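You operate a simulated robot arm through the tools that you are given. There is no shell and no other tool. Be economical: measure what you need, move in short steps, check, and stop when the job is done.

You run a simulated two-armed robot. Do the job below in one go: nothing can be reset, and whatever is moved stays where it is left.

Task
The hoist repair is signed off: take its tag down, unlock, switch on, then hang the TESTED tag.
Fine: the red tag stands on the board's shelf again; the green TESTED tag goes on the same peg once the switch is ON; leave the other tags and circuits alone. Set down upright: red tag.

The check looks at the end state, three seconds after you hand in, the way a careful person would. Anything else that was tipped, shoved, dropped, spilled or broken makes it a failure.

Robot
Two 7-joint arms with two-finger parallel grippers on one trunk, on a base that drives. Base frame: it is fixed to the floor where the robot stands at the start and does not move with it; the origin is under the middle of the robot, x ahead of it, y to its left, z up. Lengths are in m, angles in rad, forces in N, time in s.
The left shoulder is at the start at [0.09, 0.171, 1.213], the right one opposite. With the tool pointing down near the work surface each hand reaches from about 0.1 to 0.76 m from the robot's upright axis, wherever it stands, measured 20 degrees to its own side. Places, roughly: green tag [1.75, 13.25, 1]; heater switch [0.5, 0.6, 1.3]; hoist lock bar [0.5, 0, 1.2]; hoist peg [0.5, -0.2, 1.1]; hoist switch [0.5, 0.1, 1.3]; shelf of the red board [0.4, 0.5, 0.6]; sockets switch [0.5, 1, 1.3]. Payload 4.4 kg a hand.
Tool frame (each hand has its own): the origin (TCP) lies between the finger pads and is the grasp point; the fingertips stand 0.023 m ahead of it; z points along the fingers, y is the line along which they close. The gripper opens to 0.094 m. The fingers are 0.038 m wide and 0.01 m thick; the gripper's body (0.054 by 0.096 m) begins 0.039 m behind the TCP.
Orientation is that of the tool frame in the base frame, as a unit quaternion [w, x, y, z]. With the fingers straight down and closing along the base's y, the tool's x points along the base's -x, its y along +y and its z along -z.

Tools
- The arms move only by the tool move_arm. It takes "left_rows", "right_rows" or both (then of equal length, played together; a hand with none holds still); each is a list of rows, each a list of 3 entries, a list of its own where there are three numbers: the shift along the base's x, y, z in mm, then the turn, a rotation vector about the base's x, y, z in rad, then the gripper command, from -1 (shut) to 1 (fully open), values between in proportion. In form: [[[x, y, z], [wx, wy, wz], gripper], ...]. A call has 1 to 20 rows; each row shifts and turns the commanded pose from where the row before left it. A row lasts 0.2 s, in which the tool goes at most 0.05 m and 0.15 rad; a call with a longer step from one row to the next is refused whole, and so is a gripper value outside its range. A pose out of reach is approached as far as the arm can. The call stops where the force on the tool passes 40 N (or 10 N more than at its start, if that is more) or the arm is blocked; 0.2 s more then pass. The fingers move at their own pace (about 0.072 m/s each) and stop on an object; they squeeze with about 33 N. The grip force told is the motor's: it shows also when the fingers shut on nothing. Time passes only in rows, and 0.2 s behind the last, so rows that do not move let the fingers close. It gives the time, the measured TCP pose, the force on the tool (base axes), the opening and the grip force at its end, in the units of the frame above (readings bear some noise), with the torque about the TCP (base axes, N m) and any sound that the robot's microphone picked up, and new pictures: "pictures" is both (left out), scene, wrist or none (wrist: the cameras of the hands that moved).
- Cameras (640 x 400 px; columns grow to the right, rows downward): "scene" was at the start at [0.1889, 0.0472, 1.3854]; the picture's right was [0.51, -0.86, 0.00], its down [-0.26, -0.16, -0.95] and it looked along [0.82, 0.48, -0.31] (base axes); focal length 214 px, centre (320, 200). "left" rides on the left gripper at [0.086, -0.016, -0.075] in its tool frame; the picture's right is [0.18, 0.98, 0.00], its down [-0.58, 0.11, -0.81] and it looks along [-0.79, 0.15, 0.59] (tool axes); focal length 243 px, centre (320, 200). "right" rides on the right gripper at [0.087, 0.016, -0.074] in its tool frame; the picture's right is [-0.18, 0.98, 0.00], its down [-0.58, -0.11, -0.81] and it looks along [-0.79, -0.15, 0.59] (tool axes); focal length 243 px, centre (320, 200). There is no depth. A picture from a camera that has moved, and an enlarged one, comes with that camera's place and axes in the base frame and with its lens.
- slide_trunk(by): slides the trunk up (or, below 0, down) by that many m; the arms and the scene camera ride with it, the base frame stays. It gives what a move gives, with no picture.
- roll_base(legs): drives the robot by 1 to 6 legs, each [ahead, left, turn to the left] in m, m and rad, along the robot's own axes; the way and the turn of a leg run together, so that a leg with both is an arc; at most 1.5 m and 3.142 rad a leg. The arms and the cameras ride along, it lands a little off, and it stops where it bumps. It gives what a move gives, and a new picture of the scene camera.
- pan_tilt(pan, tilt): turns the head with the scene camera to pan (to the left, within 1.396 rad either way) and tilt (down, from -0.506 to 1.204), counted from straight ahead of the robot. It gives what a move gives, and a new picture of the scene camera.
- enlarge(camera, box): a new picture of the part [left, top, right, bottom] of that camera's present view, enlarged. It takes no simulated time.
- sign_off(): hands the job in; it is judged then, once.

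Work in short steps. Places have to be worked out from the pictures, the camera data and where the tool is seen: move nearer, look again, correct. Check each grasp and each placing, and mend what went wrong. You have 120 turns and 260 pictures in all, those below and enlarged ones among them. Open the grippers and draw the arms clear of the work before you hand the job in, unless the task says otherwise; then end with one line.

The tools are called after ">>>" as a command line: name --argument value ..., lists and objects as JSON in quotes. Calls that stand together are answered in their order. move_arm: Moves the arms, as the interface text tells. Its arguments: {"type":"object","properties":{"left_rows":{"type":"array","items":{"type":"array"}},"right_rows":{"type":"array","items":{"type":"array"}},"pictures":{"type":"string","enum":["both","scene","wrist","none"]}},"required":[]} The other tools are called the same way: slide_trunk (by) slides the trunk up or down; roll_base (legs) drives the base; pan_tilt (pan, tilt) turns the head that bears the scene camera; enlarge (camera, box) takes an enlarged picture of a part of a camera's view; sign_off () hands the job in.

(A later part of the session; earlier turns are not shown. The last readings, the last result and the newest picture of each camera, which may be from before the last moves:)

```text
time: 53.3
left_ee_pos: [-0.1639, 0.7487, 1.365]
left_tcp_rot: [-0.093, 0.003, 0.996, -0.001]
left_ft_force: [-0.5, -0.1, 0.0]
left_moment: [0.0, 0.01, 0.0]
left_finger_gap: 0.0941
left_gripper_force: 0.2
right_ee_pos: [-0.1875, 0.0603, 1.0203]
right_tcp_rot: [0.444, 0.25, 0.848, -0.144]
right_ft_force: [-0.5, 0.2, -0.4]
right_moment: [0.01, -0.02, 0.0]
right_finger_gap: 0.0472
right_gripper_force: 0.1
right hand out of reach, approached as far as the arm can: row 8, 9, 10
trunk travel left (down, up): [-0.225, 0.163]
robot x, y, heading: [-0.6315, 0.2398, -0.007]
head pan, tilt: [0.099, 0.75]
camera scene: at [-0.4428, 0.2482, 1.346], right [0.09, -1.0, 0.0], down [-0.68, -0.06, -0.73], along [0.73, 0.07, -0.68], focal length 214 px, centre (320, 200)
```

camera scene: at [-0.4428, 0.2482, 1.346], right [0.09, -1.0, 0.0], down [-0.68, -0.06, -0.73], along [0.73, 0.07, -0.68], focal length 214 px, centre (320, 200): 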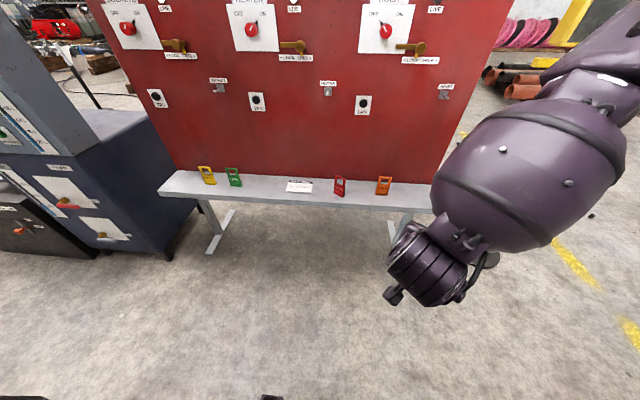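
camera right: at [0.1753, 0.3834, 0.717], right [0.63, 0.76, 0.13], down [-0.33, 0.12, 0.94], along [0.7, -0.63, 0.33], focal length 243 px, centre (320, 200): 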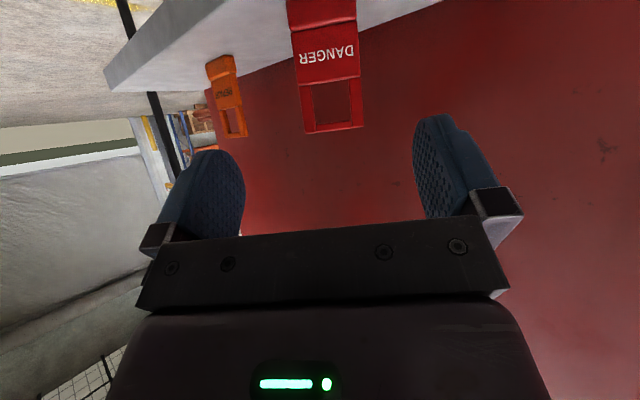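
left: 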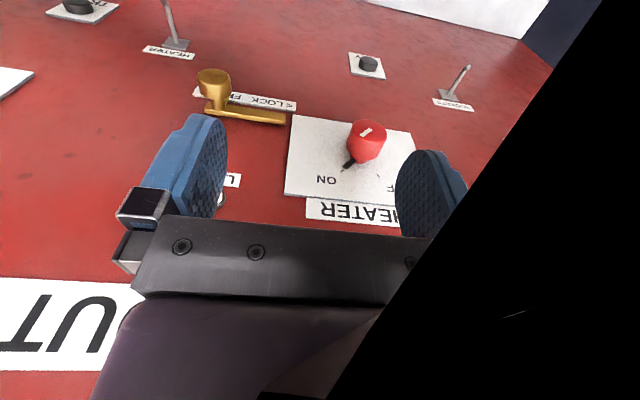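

All four tags and the permit stand well. I drive back in front of the hoist circuit, keeping distance, and then raise the right hand to lock-bar height.

>>> roll_base --legs '[[0.36, -0.11, 0]]'

>>> move_arm --right_rows '[[[10, 0, 40], [0, 0, 0.1], 0.6], [[10, 0, 40], [0, 0, 0.1], 0.6], [[10, 0, 40], [0, 0, 0.1], 0.6], [[10, 0, 40], [0, 0, 0.1], 0.6], [[0, 0, 20], [0, 0, 0.1], 0.6], [[0, 0, 0], [0, 0, 0.07], 0.6], [[0, 0, 0], [0, -0.1, 0], 0.6], [[0, 0, 0], [0, -0.1, 0], 0.6], [[0, 0, 0], [0, -0.1, 0], 0.6], [[0, 0, 0], [0, -0.1, 0], 0.6], [[0, 0, 0], [0, -0.1, 0], 0.6], [[0, 0, 0], [0, 0, 0], 0.6]]'

```text
time: 55.6
left_ee_pos: [0.1916, 0.6372, 1.3651]
left_tcp_rot: [-0.092, 0.002, 0.996, 0.001]
left_ft_force: [0.0, 0.7, 0.4]
left_moment: [0.0, 0.0, 0.0]
left_finger_gap: 0.094
left_gripper_force: 0.0
right_ee_pos: [0.17, -0.0516, 1.0187]
right_tcp_rot: [0.445, 0.249, 0.848, -0.144]
right_ft_force: [-0.5, 0.0, -0.8]
right_moment: [-0.01, -0.03, -0.03]
right_finger_gap: 0.0471
right_gripper_force: 0.2
trunk travel left (down, up): [-0.225, 0.163]
robot x, y, heading: [-0.2764, 0.1279, -0.004]
head pan, tilt: [0.099, 0.75]
camera scene: at [-0.0852, 0.136, 1.3459], right [0.1, -1.0, 0.0], down [-0.68, -0.07, -0.73], along [0.73, 0.07, -0.68], focal length 214 px, centre (320, 200)
```

scene: 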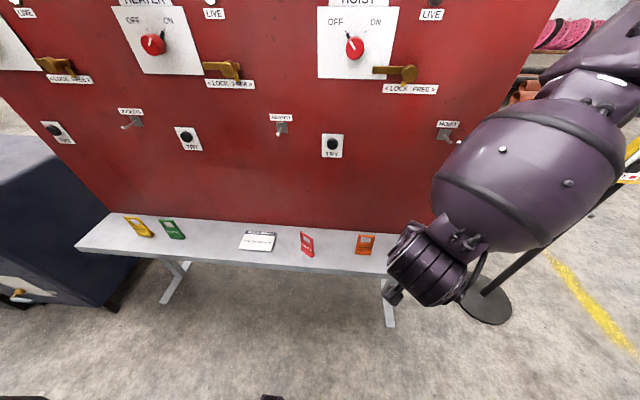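

```text
time: 58.2
left_ee_pos: [0.1904, 0.6363, 1.3659]
left_tcp_rot: [-0.093, 0.002, 0.996, -0.001]
left_ft_force: [-0.6, -0.3, 0.3]
left_moment: [0.0, -0.01, 0.01]
left_finger_gap: 0.0942
left_gripper_force: 0.1
right_ee_pos: [0.2562, -0.0218, 1.1684]
right_tcp_rot: [0.671, 0.007, 0.741, -0.016]
right_ft_force: [0.6, 0.1, 0.3]
right_moment: [0.01, 0.01, 0.02]
right_finger_gap: 0.0752
right_gripper_force: 0.1
right hand out of reach, approached as far as the arm can: row 1, 2, 3, 6, 7, 8, 9, 10, 11
trunk travel left (down, up): [-0.225, 0.163]
robot x, y, heading: [-0.2734, 0.1302, 0.001]
head pan, tilt: [0.099, 0.75]
camera scene: at [-0.0862, 0.1358, 1.3461], right [0.1, -1.0, 0.0], down [-0.68, -0.07, -0.73], along [0.73, 0.07, -0.68], focal length 214 px, centre (320, 200)
camera right: at [0.1745, -0.0045, 1.0893], right [0.05, 0.98, 0.17], down [-0.75, -0.08, 0.66], along [0.66, -0.16, 0.73], focal length 243 px, centre (320, 200)
```

scene: 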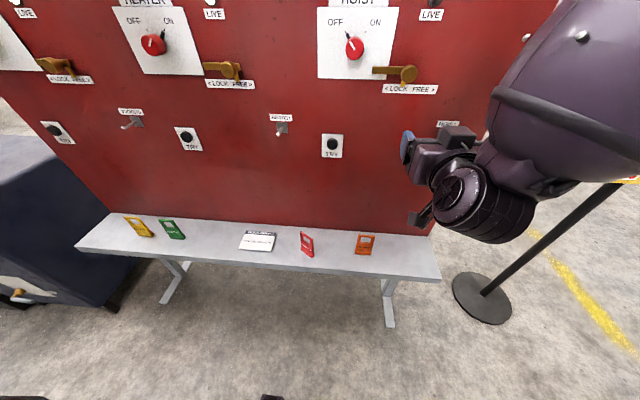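
right: 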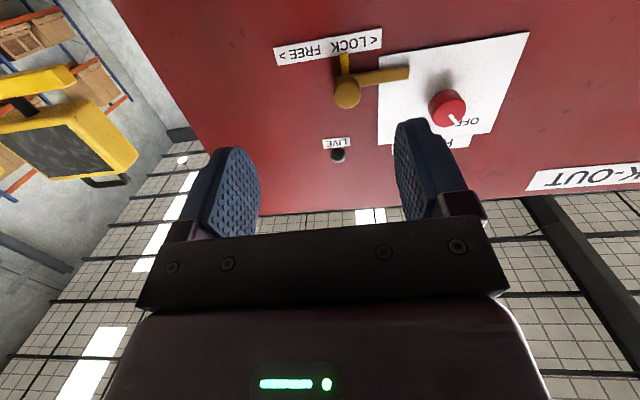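

The hand now points nearly straight at the board. I enlarge both views to locate the lock bar's knob and the switch.

>>> enlarge --camera "right" --box '[260, 20, 500, 170]'

>>> pan_tilt --pan -0.15 --tilt 0.3

>>> enlarge --camera "scene" --box '[230, 130, 422, 250]'

```text
2.67 times, centred on (380, 95) of right
camera zoom: at [0.1745, -0.0045, 1.0893], right [0.05, 0.98, 0.17], down [-0.75, -0.08, 0.66], along [0.66, -0.16, 0.73], focal length 647 px, centre (160, 480)
```

zoom: 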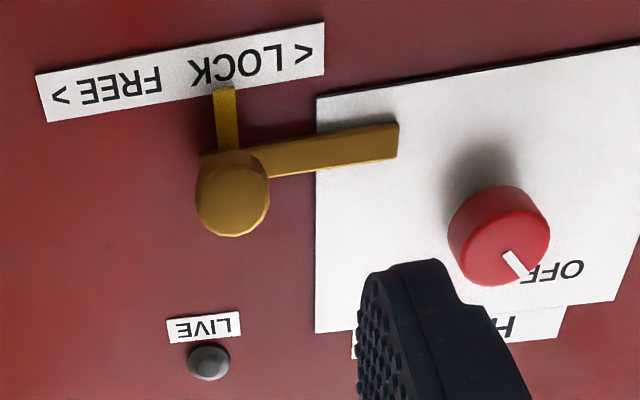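

```text
time: 59.1
left_ee_pos: [0.1919, 0.6372, 1.3659]
left_tcp_rot: [-0.092, 0.002, 0.996, -0.001]
left_ft_force: [-0.1, -0.2, -1.0]
left_moment: [-0.01, -0.02, 0.0]
left_finger_gap: 0.094
left_gripper_force: 0.2
right_ee_pos: [0.257, -0.0207, 1.1675]
right_tcp_rot: [0.67, 0.006, 0.742, -0.015]
right_ft_force: [-0.1, 0.8, -0.1]
right_moment: [-0.01, 0.0, -0.03]
right_finger_gap: 0.0755
right_gripper_force: 0.0
trunk travel left (down, up): [-0.225, 0.163]
robot x, y, heading: [-0.2755, 0.1293, -0.0]
head pan, tilt: [-0.15, 0.3]
camera scene: at [-0.0758, 0.114, 1.3862], right [-0.15, -0.99, 0.0], down [-0.29, 0.04, -0.95], along [0.94, -0.14, -0.3], focal length 214 px, centre (320, 200)
```

scene: 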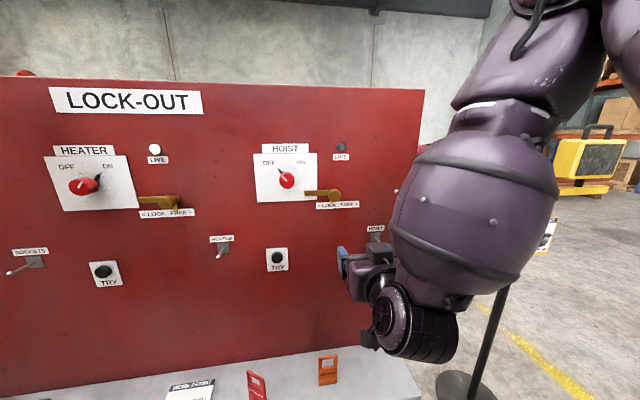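

```text
3.33 times, centred on (326, 190) of scene
camera zoom: at [-0.0758, 0.114, 1.3862], right [-0.15, -0.99, 0.0], down [-0.29, 0.04, -0.95], along [0.94, -0.14, -0.3], focal length 715 px, centre (300, 233)
```

zoom: 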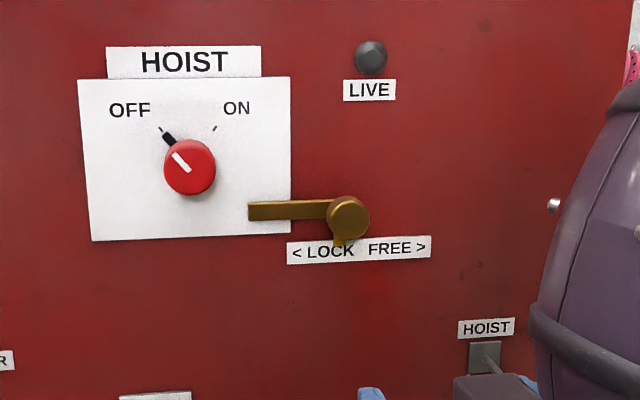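

OFF and ON ticks are 90° apart; the lock must slide right from LOCK to FREE (~45 mm). Lock cap centre ≈(0.464, -0.007, 1.225), switch ≈(0.475, 0.117, 1.27). I move to a pre-grasp in front of the lock cap and level the hand.

>>> move_arm --right_rows '[[[10, 3, 15], [0, -0.05, 0.03], 0.5], [[20, 3, 15], [0, -0.05, 0], 0.5], [[25, 3, 14], [0, 0, 0], 0.5], [[25, 3, 13], [0, 0, 0], 0.5], [[25, 2, 0], [0, 0, 0], 0.5], [[0, 0, 0], [0, 0, 0], 0.5]]'

```text
time: 60.5
left_ee_pos: [0.1911, 0.6369, 1.3654]
left_tcp_rot: [-0.092, 0.002, 0.996, -0.001]
left_ft_force: [0.0, 0.0, 0.2]
left_moment: [0.01, -0.04, -0.01]
left_finger_gap: 0.0939
left_gripper_force: 0.0
right_ee_pos: [0.3558, 0.0101, 1.23]
right_tcp_rot: [0.707, -0.004, 0.707, -0.005]
right_ft_force: [0.0, 0.2, 0.0]
right_moment: [0.05, -0.07, -0.01]
right_finger_gap: 0.0705
right_gripper_force: 0.2
right hand out of reach, approached as far as the arm can: row 1, 2
trunk travel left (down, up): [-0.225, 0.163]
robot x, y, heading: [-0.2786, 0.1252, -0.001]
head pan, tilt: [-0.15, 0.3]
camera scene: at [-0.0765, 0.1138, 1.3865], right [-0.15, -0.99, 0.0], down [-0.29, 0.04, -0.96], along [0.94, -0.14, -0.3], focal length 214 px, centre (320, 200)
camera right: at [0.2819, 0.0258, 1.1425], right [0.0, 0.99, 0.17], down [-0.81, -0.1, 0.58], along [0.59, -0.14, 0.79], focal length 243 px, centre (320, 200)
```

scene: 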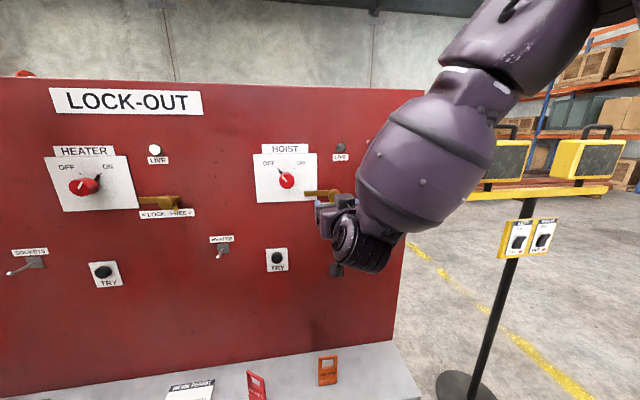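
right: 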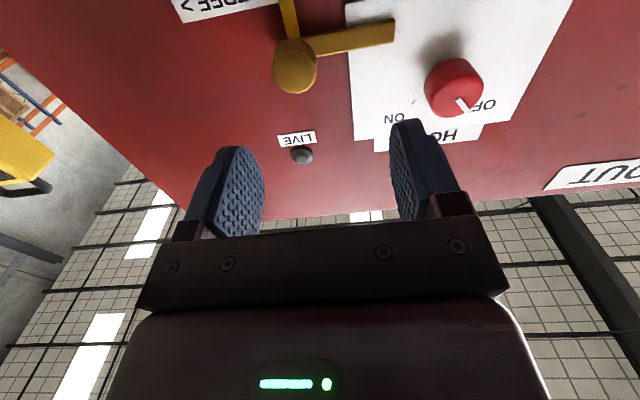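

Hand is level; cap re-measured at (0.464, -0.0087, 1.226). I align sideways first, then go in.

>>> move_arm --right_rows '[[[10, -10, -2], [0, 0, 0], 0.5], [[15, -9, -2], [0, 0, 0], 0.5], [[20, 0, 0], [0, 0, 0], 0.5], [[20, 0, 0], [0, 0, 0], 0.5], [[0, 0, 0], [0, 0, 0], 0.5]]'

>>> enlarge --camera "scene" --box '[270, 150, 400, 231]'

```text
time: 61.7
left_ee_pos: [0.1924, 0.6371, 1.3644]
left_tcp_rot: [-0.093, 0.001, 0.996, -0.001]
left_ft_force: [0.1, 0.7, 0.2]
left_moment: [-0.04, 0.01, 0.04]
left_finger_gap: 0.0939
left_gripper_force: 0.0
right_ee_pos: [0.4155, 0.0184, 1.2339]
right_tcp_rot: [0.706, -0.006, 0.708, -0.005]
right_ft_force: [0.7, 0.2, -0.1]
right_moment: [-0.01, 0.01, -0.03]
right_finger_gap: 0.0704
right_gripper_force: 0.1
right hand out of reach, approached as far as the arm can: row 1, 2, 3
trunk travel left (down, up): [-0.225, 0.163]
robot x, y, heading: [-0.2762, 0.1284, 0.005]
head pan, tilt: [-0.15, 0.3]
camera scene: at [-0.0761, 0.1139, 1.3864], right [-0.15, -0.99, 0.0], down [-0.29, 0.04, -0.96], along [0.94, -0.14, -0.3], focal length 214 px, centre (320, 200)
camera right: at [0.3419, 0.0338, 1.1481], right [0.0, 0.99, 0.17], down [-0.81, -0.1, 0.58], along [0.59, -0.14, 0.79], focal length 243 px, centre (320, 200)
```

scene: 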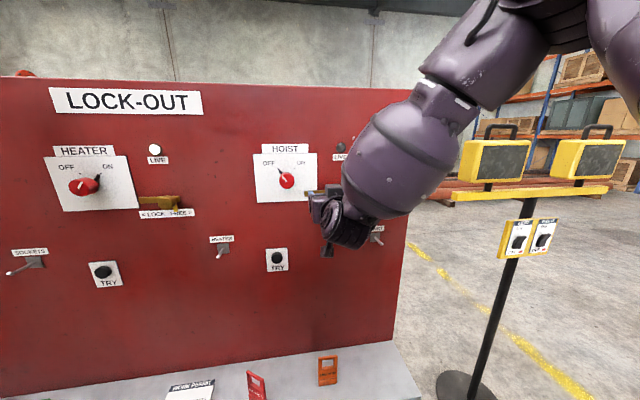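
right: 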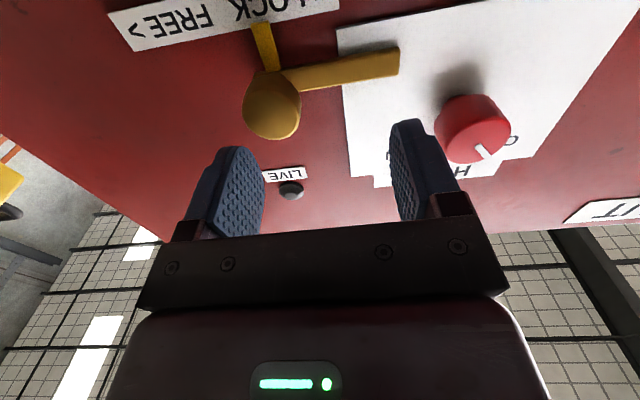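

```text
4.92 times, centred on (335, 190) of scene
camera zoom: at [-0.0761, 0.1139, 1.3864], right [-0.15, -0.99, 0.0], down [-0.29, 0.04, -0.96], along [0.94, -0.14, -0.3], focal length 1056 px, centre (246, 247)
```

zoom: 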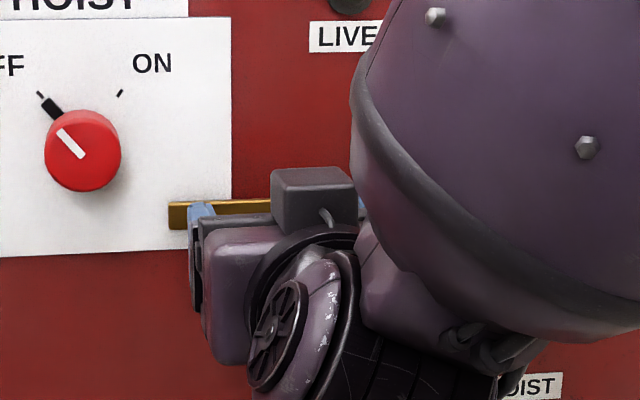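

The wrist limit keeps the hand from moving right while facing straight. I pull back, and turn the base left 0.35 rad (shifting right) so the hand is yawed right relative to the body, where it moves freely.

>>> move_arm --right_rows '[[[-35, 0, 0], [0, 0, 0], 0.5], [[-35, 0, 0], [0, 0, 0], 0.5]]' --pictures "none"

>>> roll_base --legs '[[0, -0.24, 0], [0, 0, 0.35]]'

>>> move_arm --right_rows '[[[0, 0, 0], [0, 0, -0.117], 0.5], [[0, 0, 0], [0, 0, -0.117], 0.5], [[0, 0, 0], [0, 0, -0.117], 0.5], [[0, 0, 0], [0, 0, 0], 0.5]]'

```text
time: 62.3
left_ee_pos: [0.1904, 0.6365, 1.3668]
left_tcp_rot: [-0.092, 0.002, 0.996, 0.0]
left_ft_force: [0.4, -1.0, 0.3]
left_moment: [-0.01, -0.01, 0.01]
left_finger_gap: 0.094
left_gripper_force: 0.0
right_ee_pos: [0.3458, 0.0155, 1.2322]
right_tcp_rot: [0.708, -0.006, 0.706, -0.004]
right_ft_force: [0.7, 0.3, -0.5]
right_moment: [0.0, -0.01, 0.01]
right_finger_gap: 0.0705
right_gripper_force: 0.1
trunk travel left (down, up): [-0.225, 0.163]
robot x, y, heading: [-0.2768, 0.1261, -0.002]
head pan, tilt: [-0.15, 0.3]
```

```text
time: 66.1
left_ee_pos: [-0.0115, 0.5288, 1.3654]
left_tcp_rot: [-0.091, -0.171, 0.981, -0.016]
left_ft_force: [1.1, 0.4, -0.8]
left_moment: [-0.03, -0.02, 0.0]
left_finger_gap: 0.0941
left_gripper_force: 0.1
right_ee_pos: [0.3469, -0.0015, 1.2316]
right_tcp_rot: [0.697, -0.13, 0.694, 0.121]
right_ft_force: [0.1, -0.5, 0.4]
right_moment: [-0.01, 0.01, 0.03]
right_finger_gap: 0.0704
right_gripper_force: 0.1
trunk travel left (down, up): [-0.225, 0.163]
robot x, y, heading: [-0.2726, -0.111, 0.348]
head pan, tilt: [-0.15, 0.3]
camera scene: at [-0.0838, -0.0541, 1.3863], right [0.2, -0.98, 0.0], down [-0.29, -0.06, -0.96], along [0.94, 0.19, -0.3], focal length 214 px, centre (320, 200)
```

scene: 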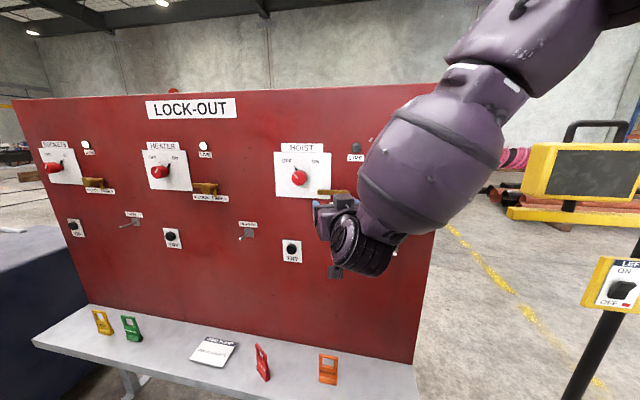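

```text
time: 67.1
left_ee_pos: [-0.0097, 0.5283, 1.3667]
left_tcp_rot: [-0.092, -0.171, 0.981, -0.016]
left_ft_force: [-0.3, 0.0, 0.0]
left_moment: [0.01, 0.0, 0.0]
left_finger_gap: 0.0938
left_gripper_force: 0.1
right_ee_pos: [0.3475, -0.0034, 1.2325]
right_tcp_rot: [0.708, -0.006, 0.706, -0.003]
right_ft_force: [0.4, -0.6, -0.7]
right_moment: [0.02, -0.01, -0.03]
right_finger_gap: 0.0706
right_gripper_force: 0.1
trunk travel left (down, up): [-0.225, 0.163]
robot x, y, heading: [-0.2747, -0.1104, 0.344]
head pan, tilt: [-0.15, 0.3]
camera scene: at [-0.0836, -0.0549, 1.3864], right [0.2, -0.98, 0.0], down [-0.29, -0.06, -0.96], along [0.94, 0.19, -0.3], focal length 214 px, centre (320, 200)
camera right: at [0.272, 0.0122, 1.1454], right [0.0, 0.99, 0.17], down [-0.81, -0.1, 0.58], along [0.59, -0.14, 0.8], focal length 243 px, centre (320, 200)
```

scene: 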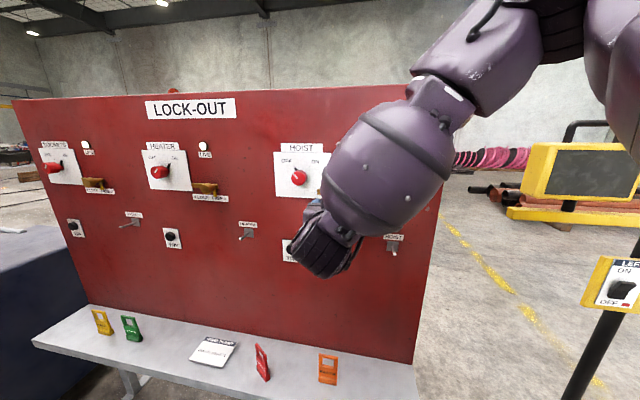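
right: 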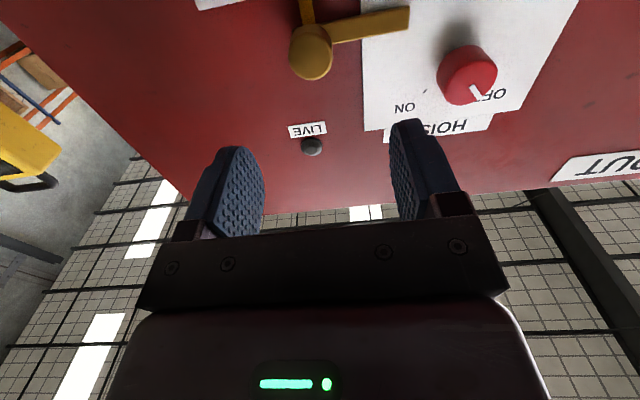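

Now it moves freely. Cap at (0.464, -0.009, 1.227). I go in around it.

>>> move_arm --right_rows '[[[20, -3, -3], [0, 0, 0], 0.5], [[20, -3, -3], [0, 0, 0], 0.5], [[20, 0, 0], [0, 0, 0], 0.5], [[20, 0, 0], [0, 0, 0], 0.5], [[12, 0, 0], [0, 0, 0], 0.5], [[11, 0, 0], [0, 0, 0], 0.5], [[0, 0, 0], [0, 0, 0], 0.5]]'

>>> enlarge --camera "right" --box '[180, 0, 500, 200]'

```text
time: 68.7
left_ee_pos: [-0.0123, 0.5284, 1.3657]
left_tcp_rot: [-0.091, -0.17, 0.981, -0.017]
left_ft_force: [-0.8, 0.2, 0.1]
left_moment: [0.0, -0.01, -0.04]
left_finger_gap: 0.0942
left_gripper_force: 0.1
right_ee_pos: [0.45, -0.0092, 1.2255]
right_tcp_rot: [0.708, -0.005, 0.706, -0.004]
right_ft_force: [0.3, 0.6, -0.3]
right_moment: [-0.01, 0.01, 0.0]
right_finger_gap: 0.0706
right_gripper_force: 0.1
trunk travel left (down, up): [-0.225, 0.163]
robot x, y, heading: [-0.2767, -0.1085, 0.35]
head pan, tilt: [-0.15, 0.3]
camera scene: at [-0.0838, -0.0544, 1.3864], right [0.2, -0.98, 0.0], down [-0.29, -0.06, -0.96], along [0.94, 0.19, -0.3], focal length 214 px, centre (320, 200)
camera right: at [0.3752, 0.0063, 1.1393], right [0.0, 0.99, 0.17], down [-0.81, -0.1, 0.58], along [0.59, -0.14, 0.8], focal length 243 px, centre (320, 200)
```

scene: 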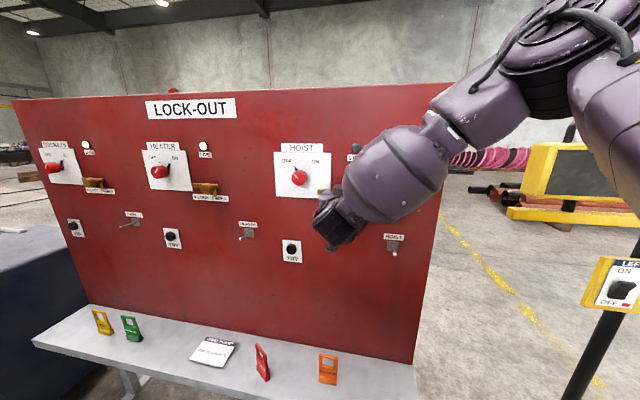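
right: 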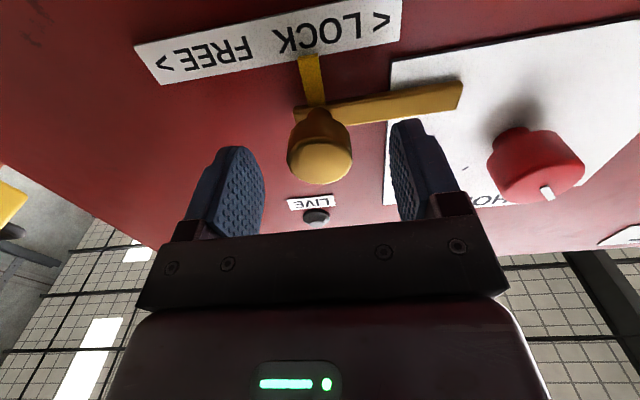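

```text
2.00 times, centred on (340, 100) of right
camera zoom: at [0.3752, 0.0063, 1.1393], right [0.0, 0.99, 0.17], down [-0.81, -0.1, 0.58], along [0.59, -0.14, 0.8], focal length 485 px, centre (280, 400)
```

zoom: 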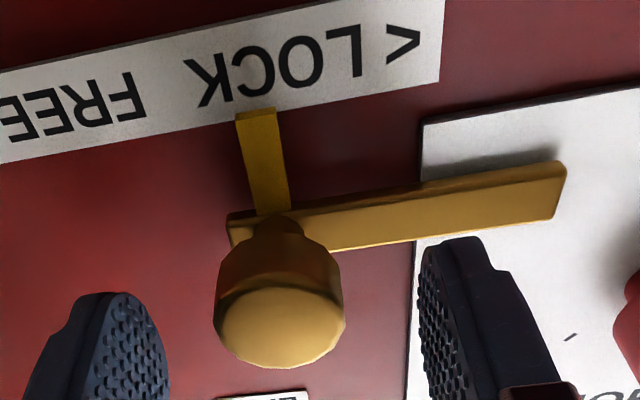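

The cap sits between the fingers, bar is behind. I close on it.

>>> move_arm --right_rows '[[[0, 0, 0], [0, 0, 0], 0.1], [[0, 0, 0], [0, 0, 0], -0.2], [[0, 0, 0], [0, 0, 0], -0.5], [[0, 0, 0], [0, 0, 0], -1], [[0, 0, 0], [0, 0, 0], -1]]' --pictures "wrist"

```text
time: 69.9
left_ee_pos: [-0.0113, 0.5289, 1.3656]
left_tcp_rot: [-0.091, -0.172, 0.981, -0.016]
left_ft_force: [0.0, 0.2, 0.4]
left_moment: [0.0, -0.01, 0.0]
left_finger_gap: 0.0939
left_gripper_force: 0.1
right_ee_pos: [0.4489, -0.0085, 1.2274]
right_tcp_rot: [0.708, -0.006, 0.706, -0.003]
right_ft_force: [-0.5, -0.4, 0.0]
right_moment: [-0.05, 0.01, -0.01]
right_finger_gap: 0.0328
right_gripper_force: 44.7
trunk travel left (down, up): [-0.225, 0.163]
robot x, y, heading: [-0.2763, -0.1098, 0.347]
head pan, tilt: [-0.15, 0.3]
camera right: at [0.3752, 0.0061, 1.1392], right [0.0, 0.99, 0.17], down [-0.81, -0.1, 0.58], along [0.59, -0.14, 0.8], focal length 243 px, centre (320, 200)
```

right: 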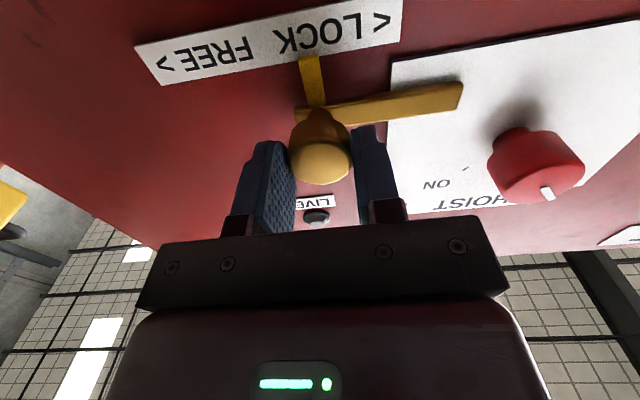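

Gripped at 33 mm. I slide it right (-y) in small steps.

>>> move_arm --right_rows '[[[0, -5, 0], [0, 0, 0], -1], [[0, -5, 0], [0, 0, 0], -1], [[0, -5, 0], [0, 0, 0], -1], [[0, -5, 0], [0, 0, 0], -1], [[0, 0, 0], [0, 0, 0], -1]]' --pictures "wrist"

```text
time: 71.1
left_ee_pos: [-0.0121, 0.5291, 1.3651]
left_tcp_rot: [-0.091, -0.171, 0.981, -0.017]
left_ft_force: [0.4, 0.3, -0.2]
left_moment: [-0.01, -0.01, -0.01]
left_finger_gap: 0.094
left_gripper_force: 0.0
right_ee_pos: [0.4501, -0.0293, 1.2253]
right_tcp_rot: [0.708, -0.005, 0.706, -0.004]
right_ft_force: [-2.9, -0.4, 0.0]
right_moment: [-0.09, 0.12, 0.13]
right_finger_gap: 0.0325
right_gripper_force: 44.8
trunk travel left (down, up): [-0.225, 0.163]
robot x, y, heading: [-0.2761, -0.1052, 0.345]
head pan, tilt: [-0.15, 0.3]
camera right: at [0.3752, -0.0133, 1.1392], right [0.0, 0.99, 0.17], down [-0.81, -0.1, 0.58], along [0.59, -0.14, 0.8], focal length 243 px, centre (320, 200)
```

right: 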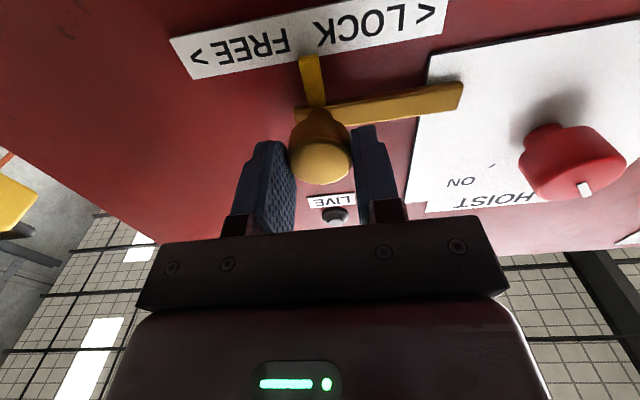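

It slides easily with the hand. I continue toward FREE.

>>> move_arm --right_rows '[[[0, -5, 0], [0, 0, 0], -1], [[0, -5, 0], [0, 0, 0], -1], [[0, -5, 0], [0, 0, 0], -1], [[0, -5, 0], [0, 0, 0], -1], [[0, -4, 0], [0, 0, 0], -1], [[0, 0, 0], [0, 0, 0], -1]]' --pictures "wrist"

```text
time: 72.5
left_ee_pos: [-0.0107, 0.5283, 1.3655]
left_tcp_rot: [-0.091, -0.172, 0.981, -0.017]
left_ft_force: [-0.1, -0.4, 0.3]
left_moment: [0.02, -0.01, -0.03]
left_finger_gap: 0.0941
left_gripper_force: 0.1
right_ee_pos: [0.4489, -0.0518, 1.2263]
right_tcp_rot: [0.707, -0.006, 0.707, -0.004]
right_ft_force: [-2.7, -0.2, -4.4]
right_moment: [-0.1, 0.21, 0.12]
right_finger_gap: 0.0323
right_gripper_force: 44.9
trunk travel left (down, up): [-0.225, 0.163]
robot x, y, heading: [-0.2779, -0.11, 0.347]
head pan, tilt: [-0.15, 0.3]
camera right: at [0.375, -0.0374, 1.1393], right [0.0, 0.99, 0.17], down [-0.81, -0.1, 0.58], along [0.59, -0.14, 0.79], focal length 243 px, centre (320, 200)
```

right: 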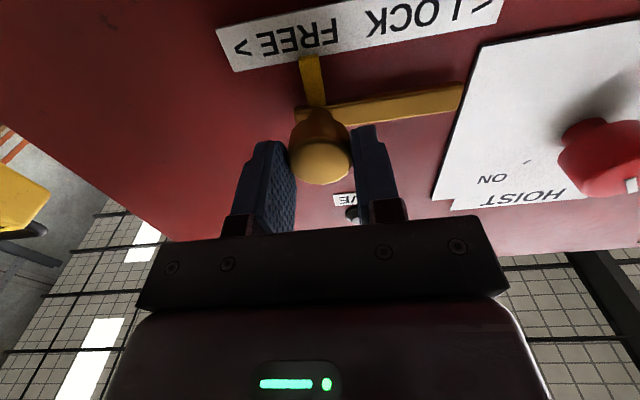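

The pointer is under the F–R of FREE. I continue gently until it meets its stop.

>>> move_arm --right_rows '[[[0, -3, 0], [0, 0, 0], -1], [[0, -3, 0], [0, 0, 0], -1], [[0, -3, 0], [0, 0, 0], -1], [[0, -3, 0], [0, 0, 0], -1], [[0, 0, 0], [0, 0, 0], -1]]' --pictures "wrist"

```text
time: 73.7
left_ee_pos: [-0.0101, 0.5308, 1.3643]
left_tcp_rot: [-0.092, -0.173, 0.98, -0.018]
left_ft_force: [0.2, -0.8, 0.1]
left_moment: [0.02, 0.0, -0.03]
left_finger_gap: 0.0938
left_gripper_force: 0.1
right_ee_pos: [0.4486, -0.055, 1.2254]
right_tcp_rot: [0.707, -0.014, 0.707, 0.004]
right_ft_force: [6.6, 18.7, -5.4]
right_moment: [-0.01, -0.26, 0.63]
right_finger_gap: 0.0323
right_gripper_force: 44.7
trunk travel left (down, up): [-0.225, 0.163]
robot x, y, heading: [-0.2758, -0.1097, 0.347]
head pan, tilt: [-0.15, 0.3]
stopped in row 5 (right hand): the force on the tool passed its limit at 41 N (the readings are from after the stop); the commanded pose is now the measured one
camera right: at [0.3745, -0.0411, 1.1394], right [-0.02, 0.98, 0.17], down [-0.8, -0.12, 0.58], along [0.59, -0.12, 0.79], focal length 243 px, centre (320, 200)
```

right: 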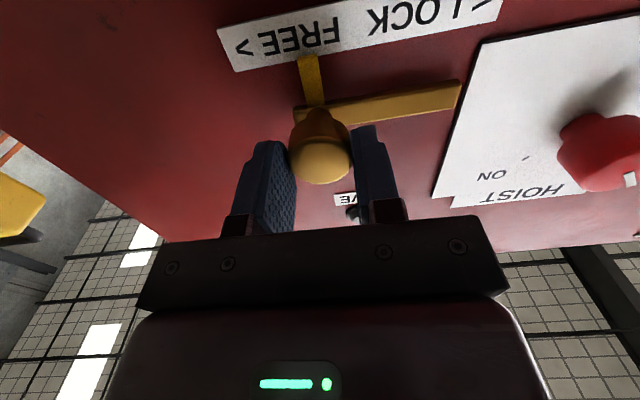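

The bar has reached its stop, fully FREE. I release and back out.

>>> move_arm --right_rows '[[[0, 1, 0], [0, 0, 0], -1], [[0, 0, 0], [0, 0, 0], 0], [[0, 0, 0], [0, 0, 0], 0.5], [[0, 0, 0], [0, 0, -0.016], 0.5], [[-25, 0, 0], [0, 0, 0], 0.5], [[-30, 0, 0], [0, 0, 0], 0.6], [[-30, 0, 0], [0, 0, 0], 0.6]]'

>>> enlarge --camera "right" --box '[260, 0, 580, 200]'

```text
time: 75.3
left_ee_pos: [-0.0128, 0.5304, 1.3661]
left_tcp_rot: [-0.091, -0.173, 0.981, -0.017]
left_ft_force: [0.5, -0.5, -0.5]
left_moment: [0.01, 0.02, 0.0]
left_finger_gap: 0.094
left_gripper_force: 0.1
right_ee_pos: [0.3614, -0.0586, 1.2281]
right_tcp_rot: [0.709, -0.004, 0.706, -0.005]
right_ft_force: [-0.9, -0.2, 0.0]
right_moment: [0.01, -0.01, -0.02]
right_finger_gap: 0.0751
right_gripper_force: 0.1
trunk travel left (down, up): [-0.225, 0.163]
robot x, y, heading: [-0.2777, -0.1094, 0.354]
head pan, tilt: [-0.15, 0.3]
camera scene: at [-0.0837, -0.0535, 1.3864], right [0.2, -0.98, 0.0], down [-0.29, -0.06, -0.96], along [0.94, 0.19, -0.3], focal length 214 px, centre (320, 200)
camera right: at [0.2887, -0.0431, 1.1406], right [0.0, 0.98, 0.17], down [-0.81, -0.1, 0.58], along [0.59, -0.14, 0.8], focal length 243 px, centre (320, 200)
```

scene: 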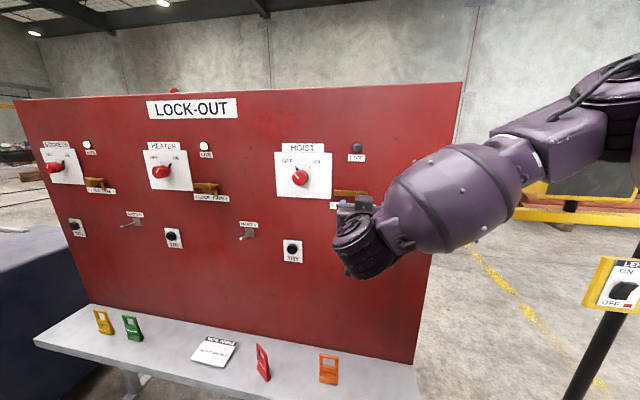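
right: 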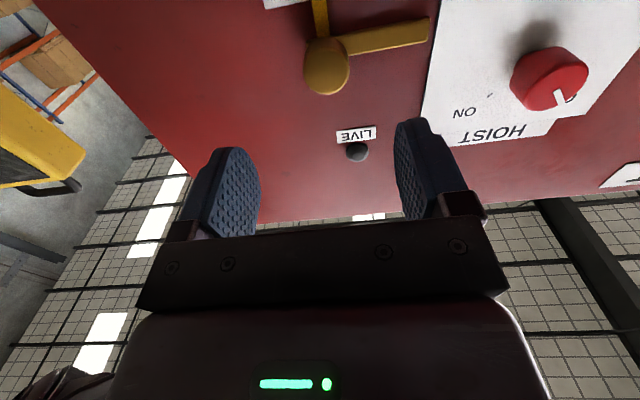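

```text
2.00 times, centred on (420, 100) of right
camera zoom: at [0.2887, -0.0431, 1.1406], right [0.0, 0.98, 0.17], down [-0.81, -0.1, 0.58], along [0.59, -0.14, 0.8], focal length 485 px, centre (120, 400)
```

zoom: 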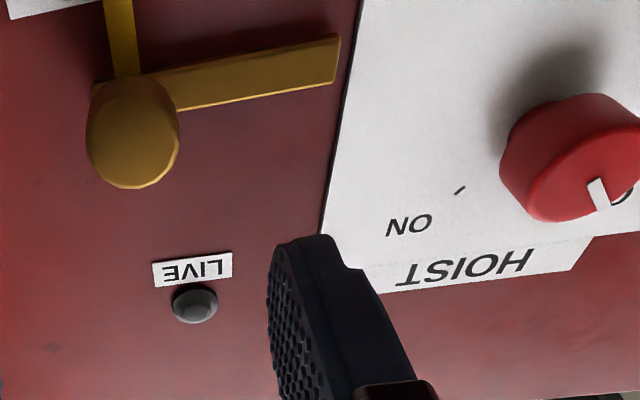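

The lock is FREE. Now I shift the base left ~0.15 m so the switch lies in front of the hand.

>>> roll_base --legs '[[0.05, 0.145, 0]]'

>>> move_arm --right_rows '[[[-10, 3, 5], [0, 0, 0], 0.5], [[0, 3, 5], [-0.13, 0, 0], 0.5], [[0, 3, 10], [-0.13, 0, 0], 0.5], [[0, 3, 10], [-0.13, 0, 0], 0.5], [[0, 3, 10], [-0.13, 0, 0], 0.5], [[0, 3, 0], [-0.13, 0, 0], 0.5], [[0, 3, 0], [-0.13, 0, 0], 0.5], [[0, 0, 0], [0, 0, 0], 0.5]]'

```text
time: 77.2
left_ee_pos: [-0.0116, 0.6801, 1.3644]
left_tcp_rot: [-0.091, -0.17, 0.981, -0.016]
left_ft_force: [0.1, 0.7, -0.6]
left_moment: [-0.02, -0.02, 0.0]
left_finger_gap: 0.0938
left_gripper_force: 0.0
right_ee_pos: [0.3609, 0.0906, 1.2253]
right_tcp_rot: [0.708, -0.002, 0.706, -0.008]
right_ft_force: [0.7, 0.1, -1.0]
right_moment: [0.01, -0.02, 0.01]
right_finger_gap: 0.0753
right_gripper_force: 0.0
trunk travel left (down, up): [-0.225, 0.163]
robot x, y, heading: [-0.2779, 0.0403, 0.34]
head pan, tilt: [-0.15, 0.3]
camera scene: at [-0.0852, 0.098, 1.3863], right [0.19, -0.98, 0.0], down [-0.29, -0.06, -0.96], along [0.94, 0.18, -0.3], focal length 214 px, centre (320, 200)
```

scene: 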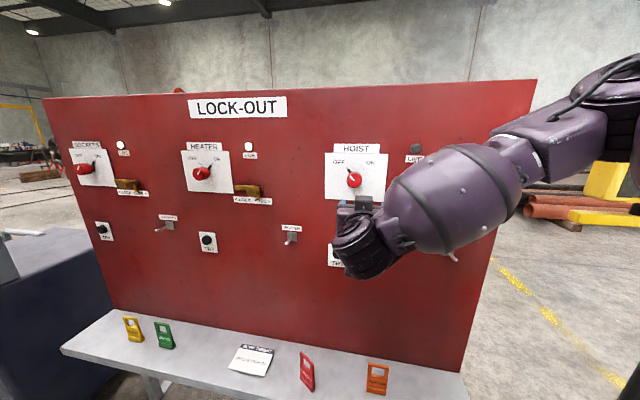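

```text
time: 79.0
left_ee_pos: [-0.0098, 0.6822, 1.3656]
left_tcp_rot: [-0.09, -0.17, 0.981, -0.015]
left_ft_force: [-0.4, -0.1, 0.2]
left_moment: [-0.02, 0.0, -0.02]
left_finger_gap: 0.0942
left_gripper_force: 0.1
right_ee_pos: [0.3504, 0.1109, 1.2668]
right_tcp_rot: [0.654, -0.272, 0.65, -0.275]
right_ft_force: [0.2, 0.8, -0.2]
right_moment: [0.01, 0.01, 0.01]
right_finger_gap: 0.0704
right_gripper_force: 0.1
trunk travel left (down, up): [-0.225, 0.163]
robot x, y, heading: [-0.2802, 0.0434, 0.342]
head pan, tilt: [-0.15, 0.3]
camera scene: at [-0.085, 0.0974, 1.3863], right [0.19, -0.98, 0.0], down [-0.29, -0.06, -0.96], along [0.94, 0.18, -0.3], focal length 214 px, centre (320, 200)
camera right: at [0.2773, 0.0609, 1.1942], right [0.01, 0.82, -0.57], down [-0.81, 0.34, 0.48], along [0.59, 0.46, 0.67], focal length 243 px, centre (320, 200)
```

scene: 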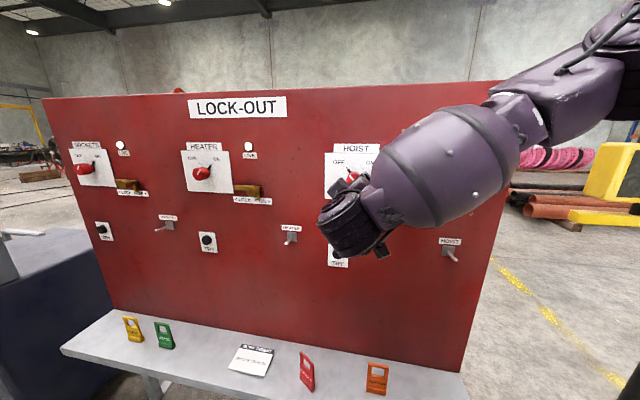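
right: 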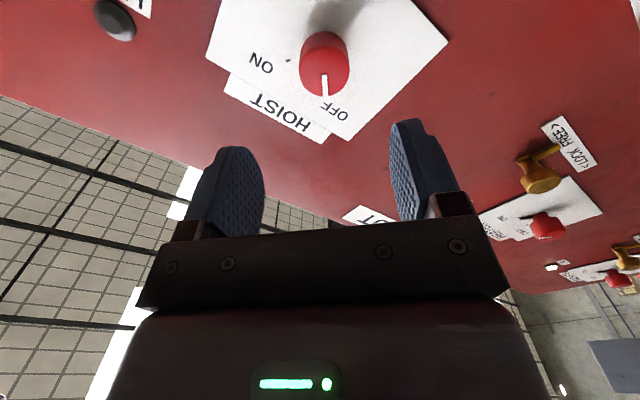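

Knob front centre computed at (0.470, 0.115, 1.269). I go in with the hand pre-rolled -45°.

>>> move_arm --right_rows '[[[20, 4, 2], [0, 0, 0], 0.5], [[25, 0, 0], [0, 0, 0], 0.5], [[25, 0, 0], [0, 0, 0], 0.5], [[20, 0, 0], [0, 0, 0], 0.5], [[10, 0, 0], [0, 0, 0], 0.5], [[6, 0, 0], [0, 0, 0], 0.5], [[0, 0, 0], [0, 0, 0], 0.5]]'

```text
time: 80.6
left_ee_pos: [-0.0108, 0.6803, 1.3656]
left_tcp_rot: [-0.09, -0.169, 0.981, -0.017]
left_ft_force: [0.3, -0.6, 0.2]
left_moment: [0.02, 0.02, 0.0]
left_finger_gap: 0.094
left_gripper_force: 0.1
right_ee_pos: [0.4577, 0.1154, 1.2695]
right_tcp_rot: [0.654, -0.271, 0.651, -0.275]
right_ft_force: [1.2, -0.7, -0.9]
right_moment: [-0.01, -0.01, -0.01]
right_finger_gap: 0.0705
right_gripper_force: 0.0
trunk travel left (down, up): [-0.225, 0.163]
robot x, y, heading: [-0.278, 0.0428, 0.342]
head pan, tilt: [-0.15, 0.3]
camera scene: at [-0.0853, 0.0976, 1.3863], right [0.19, -0.98, 0.0], down [-0.29, -0.06, -0.96], along [0.94, 0.18, -0.3], focal length 214 px, centre (320, 200)
camera right: at [0.3843, 0.0653, 1.1959], right [0.01, 0.82, -0.57], down [-0.81, 0.34, 0.48], along [0.59, 0.46, 0.67], focal length 243 px, centre (320, 200)
```

scene: 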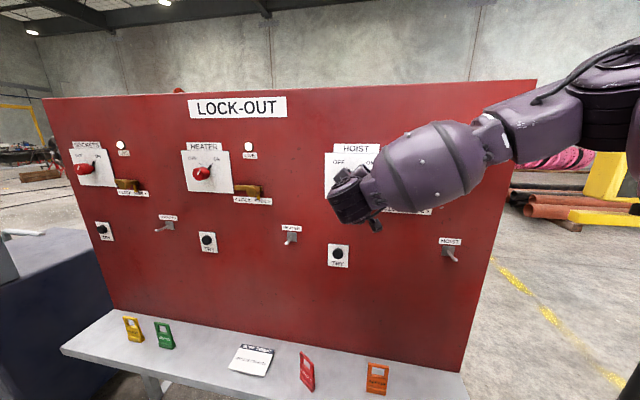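
right: 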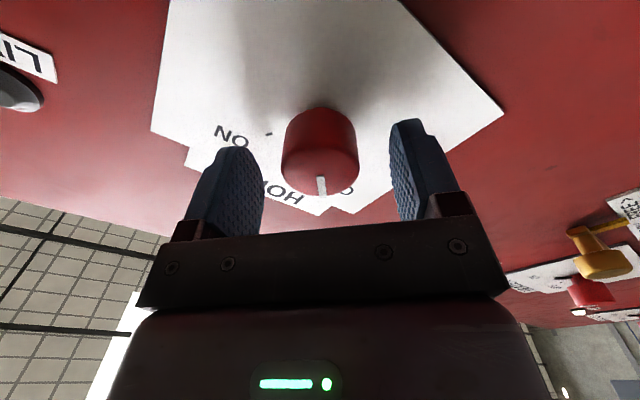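

Well centred. I close on the knob and begin the clockwise turn (+x rotation) by about 45°.

>>> move_arm --right_rows '[[[0, 0, 0], [0, 0, 0], 0], [[0, 0, 0], [0, 0, 0], -0.5], [[0, 0, 0], [0, 0, 0], -1], [[0, 0, 0], [0, 0, 0], -1], [[0, 0, 0], [0.12, 0, 0], -1], [[0, 0, 0], [0.12, 0, 0], -1], [[0, 0, 0], [0.12, 0, 0], -1], [[0, 0, 0], [0.12, 0, 0], -1], [[0, 0, 0], [0.12, 0, 0], -1], [[0, 0, 0], [0.12, 0, 0], -1], [[0, 0, 0], [0, 0, 0], -1]]'

```text
time: 83.0
left_ee_pos: [-0.0102, 0.6816, 1.3645]
left_tcp_rot: [-0.092, -0.169, 0.981, -0.016]
left_ft_force: [0.2, 0.2, -0.6]
left_moment: [-0.02, -0.02, 0.01]
left_finger_gap: 0.0939
left_gripper_force: 0.0
right_ee_pos: [0.4576, 0.1164, 1.2685]
right_tcp_rot: [0.708, -0.023, 0.706, -0.026]
right_ft_force: [8.0, 4.7, 2.8]
right_moment: [0.03, 0.5, 0.75]
right_finger_gap: 0.0397
right_gripper_force: 45.0
trunk travel left (down, up): [-0.225, 0.163]
robot x, y, heading: [-0.2796, 0.0432, 0.342]
head pan, tilt: [-0.15, 0.3]
camera scene: at [-0.0842, 0.0983, 1.3862], right [0.19, -0.98, 0.0], down [-0.29, -0.06, -0.95], along [0.94, 0.18, -0.3], focal length 214 px, centre (320, 200)
camera right: at [0.3844, 0.1268, 1.1806], right [0.01, 0.99, 0.12], down [-0.81, -0.06, 0.58], along [0.59, -0.1, 0.8], focal length 243 px, centre (320, 200)
```

scene: 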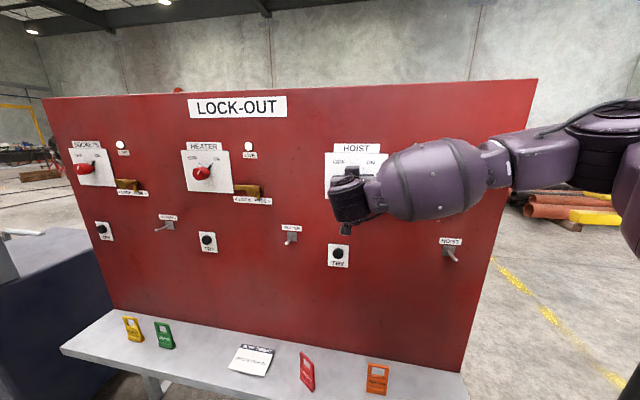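
right: 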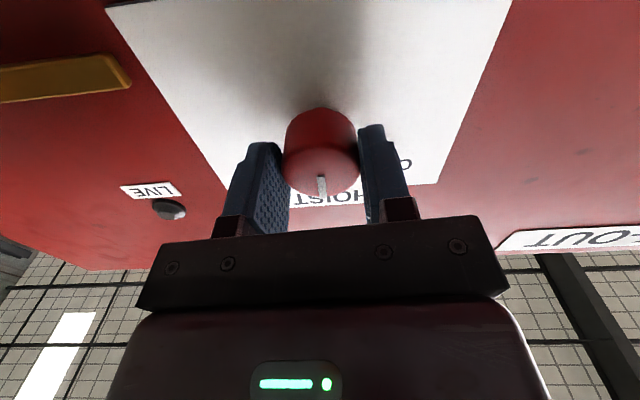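

The knob follows the hand (mark fixed in the gripper view). I continue the turn.

>>> move_arm --right_rows '[[[0, 0, 0], [0.12, 0, 0], -1], [[0, 0, 0], [0.12, 0, 0], -1], [[0, 0, 0], [0.12, 0, 0], -1], [[0, 0, 0], [0.12, 0, 0], -1], [[0, 0, 0], [0.12, 0, 0], -1], [[0, 0, 0], [0.12, 0, 0], -1], [[0, 0, 0], [0.1, 0, 0], -1], [[0, 0, 0], [0, 0, 0], -1]]'

```text
time: 84.8
left_ee_pos: [-0.0107, 0.6818, 1.3645]
left_tcp_rot: [-0.093, -0.169, 0.981, -0.017]
left_ft_force: [0.1, -0.1, 0.1]
left_moment: [0.01, 0.0, 0.0]
left_finger_gap: 0.0941
left_gripper_force: 0.0
right_ee_pos: [0.4577, 0.1163, 1.2699]
right_tcp_rot: [0.658, 0.261, 0.658, 0.258]
right_ft_force: [7.1, 10.2, 3.4]
right_moment: [-0.57, 0.09, 1.09]
right_finger_gap: 0.04
right_gripper_force: 45.2
trunk travel left (down, up): [-0.225, 0.163]
robot x, y, heading: [-0.2802, 0.0436, 0.344]
head pan, tilt: [-0.15, 0.3]
camera scene: at [-0.0846, 0.0991, 1.3862], right [0.19, -0.98, 0.0], down [-0.29, -0.06, -0.96], along [0.94, 0.18, -0.3], focal length 214 px, centre (320, 200)
camera right: at [0.3837, 0.1882, 1.2174], right [0.01, 0.59, 0.8], down [-0.81, -0.47, 0.35], along [0.59, -0.65, 0.48], focal length 243 px, centre (320, 200)
```

scene: 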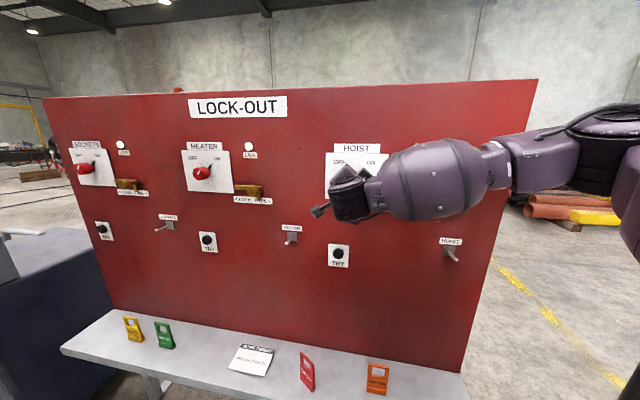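
right: 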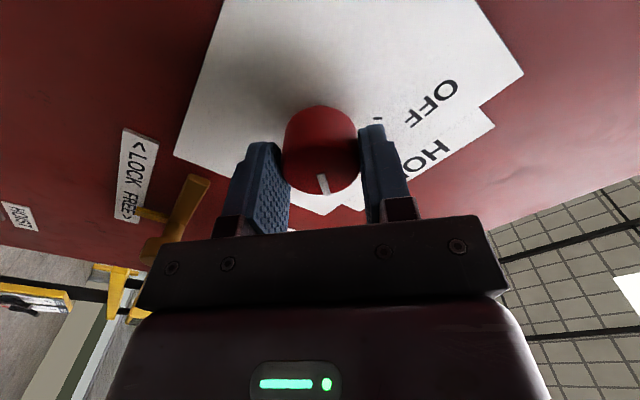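

A resisting torque of about 0.57 N m has built up, so the knob is probably at its ON stop. I release, back away and look.

>>> move_arm --right_rows '[[[0, 0, 0], [0, 0, 0], 0], [[0, 0, 0], [0, 0, 0], 0.5], [[0, 0, 0], [0, 0, 0], 0.5], [[-25, 0, 0], [0, 0, 0], 0.5], [[-35, 0, 0], [0, 0, 0], 0.5], [[-35, -10, 0], [0, 0, 0], 0.5], [[-20, -40, -10], [0, 0, 0], 0.5], [[0, -40, -20], [0, 0, 0], 0.5], [[0, -40, -20], [0, 0, 0], 0.5]]'

>>> enlarge --camera "scene" --box '[310, 130, 470, 230]'

```text
time: 86.8
left_ee_pos: [-0.0142, 0.6839, 1.3649]
left_tcp_rot: [-0.092, -0.171, 0.981, -0.019]
left_ft_force: [-1.2, 1.1, -0.7]
left_moment: [-0.1, -0.06, 0.02]
left_finger_gap: 0.0938
left_gripper_force: 0.0
right_ee_pos: [0.3372, -0.0102, 1.2225]
right_tcp_rot: [0.658, 0.26, 0.657, 0.261]
right_ft_force: [0.2, -3.9, -3.1]
right_moment: [-0.01, -0.19, 0.24]
right_finger_gap: 0.0704
right_gripper_force: 0.1
trunk travel left (down, up): [-0.225, 0.163]
robot x, y, heading: [-0.2798, 0.0425, 0.342]
head pan, tilt: [-0.15, 0.3]
camera scene: at [-0.0882, 0.1012, 1.3867], right [0.19, -0.98, 0.0], down [-0.29, -0.06, -0.96], along [0.94, 0.18, -0.29], focal length 214 px, centre (320, 200)
camera right: at [0.2637, 0.0615, 1.1702], right [0.0, 0.59, 0.81], down [-0.81, -0.48, 0.35], along [0.59, -0.65, 0.48], focal length 243 px, centre (320, 200)
```

scene: 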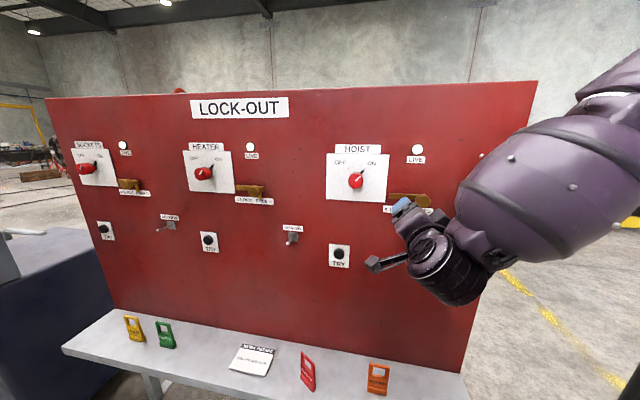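
right: 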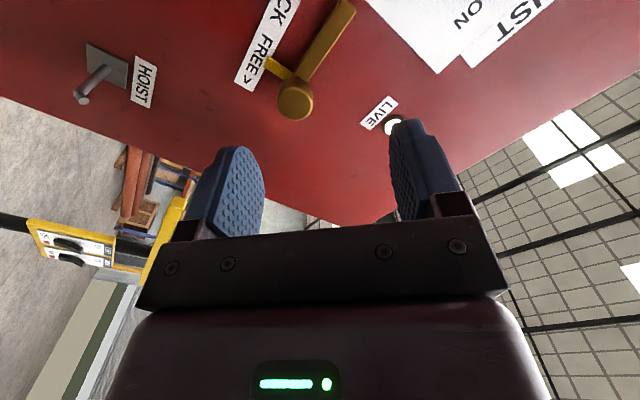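

```text
4.00 times, centred on (390, 180) of scene
camera zoom: at [-0.0882, 0.1012, 1.3867], right [0.19, -0.98, 0.0], down [-0.29, -0.06, -0.96], along [0.94, 0.18, -0.29], focal length 858 px, centre (40, 280)
```

zoom: 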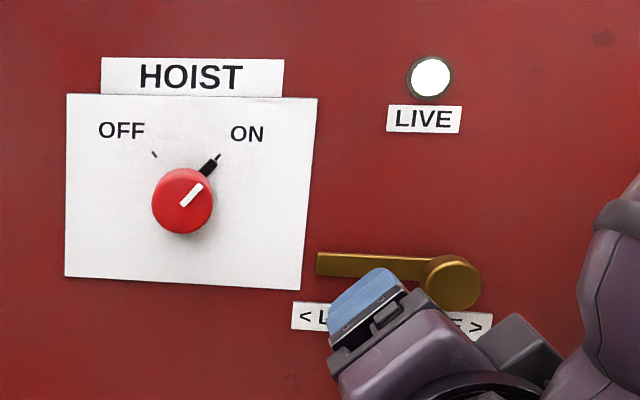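

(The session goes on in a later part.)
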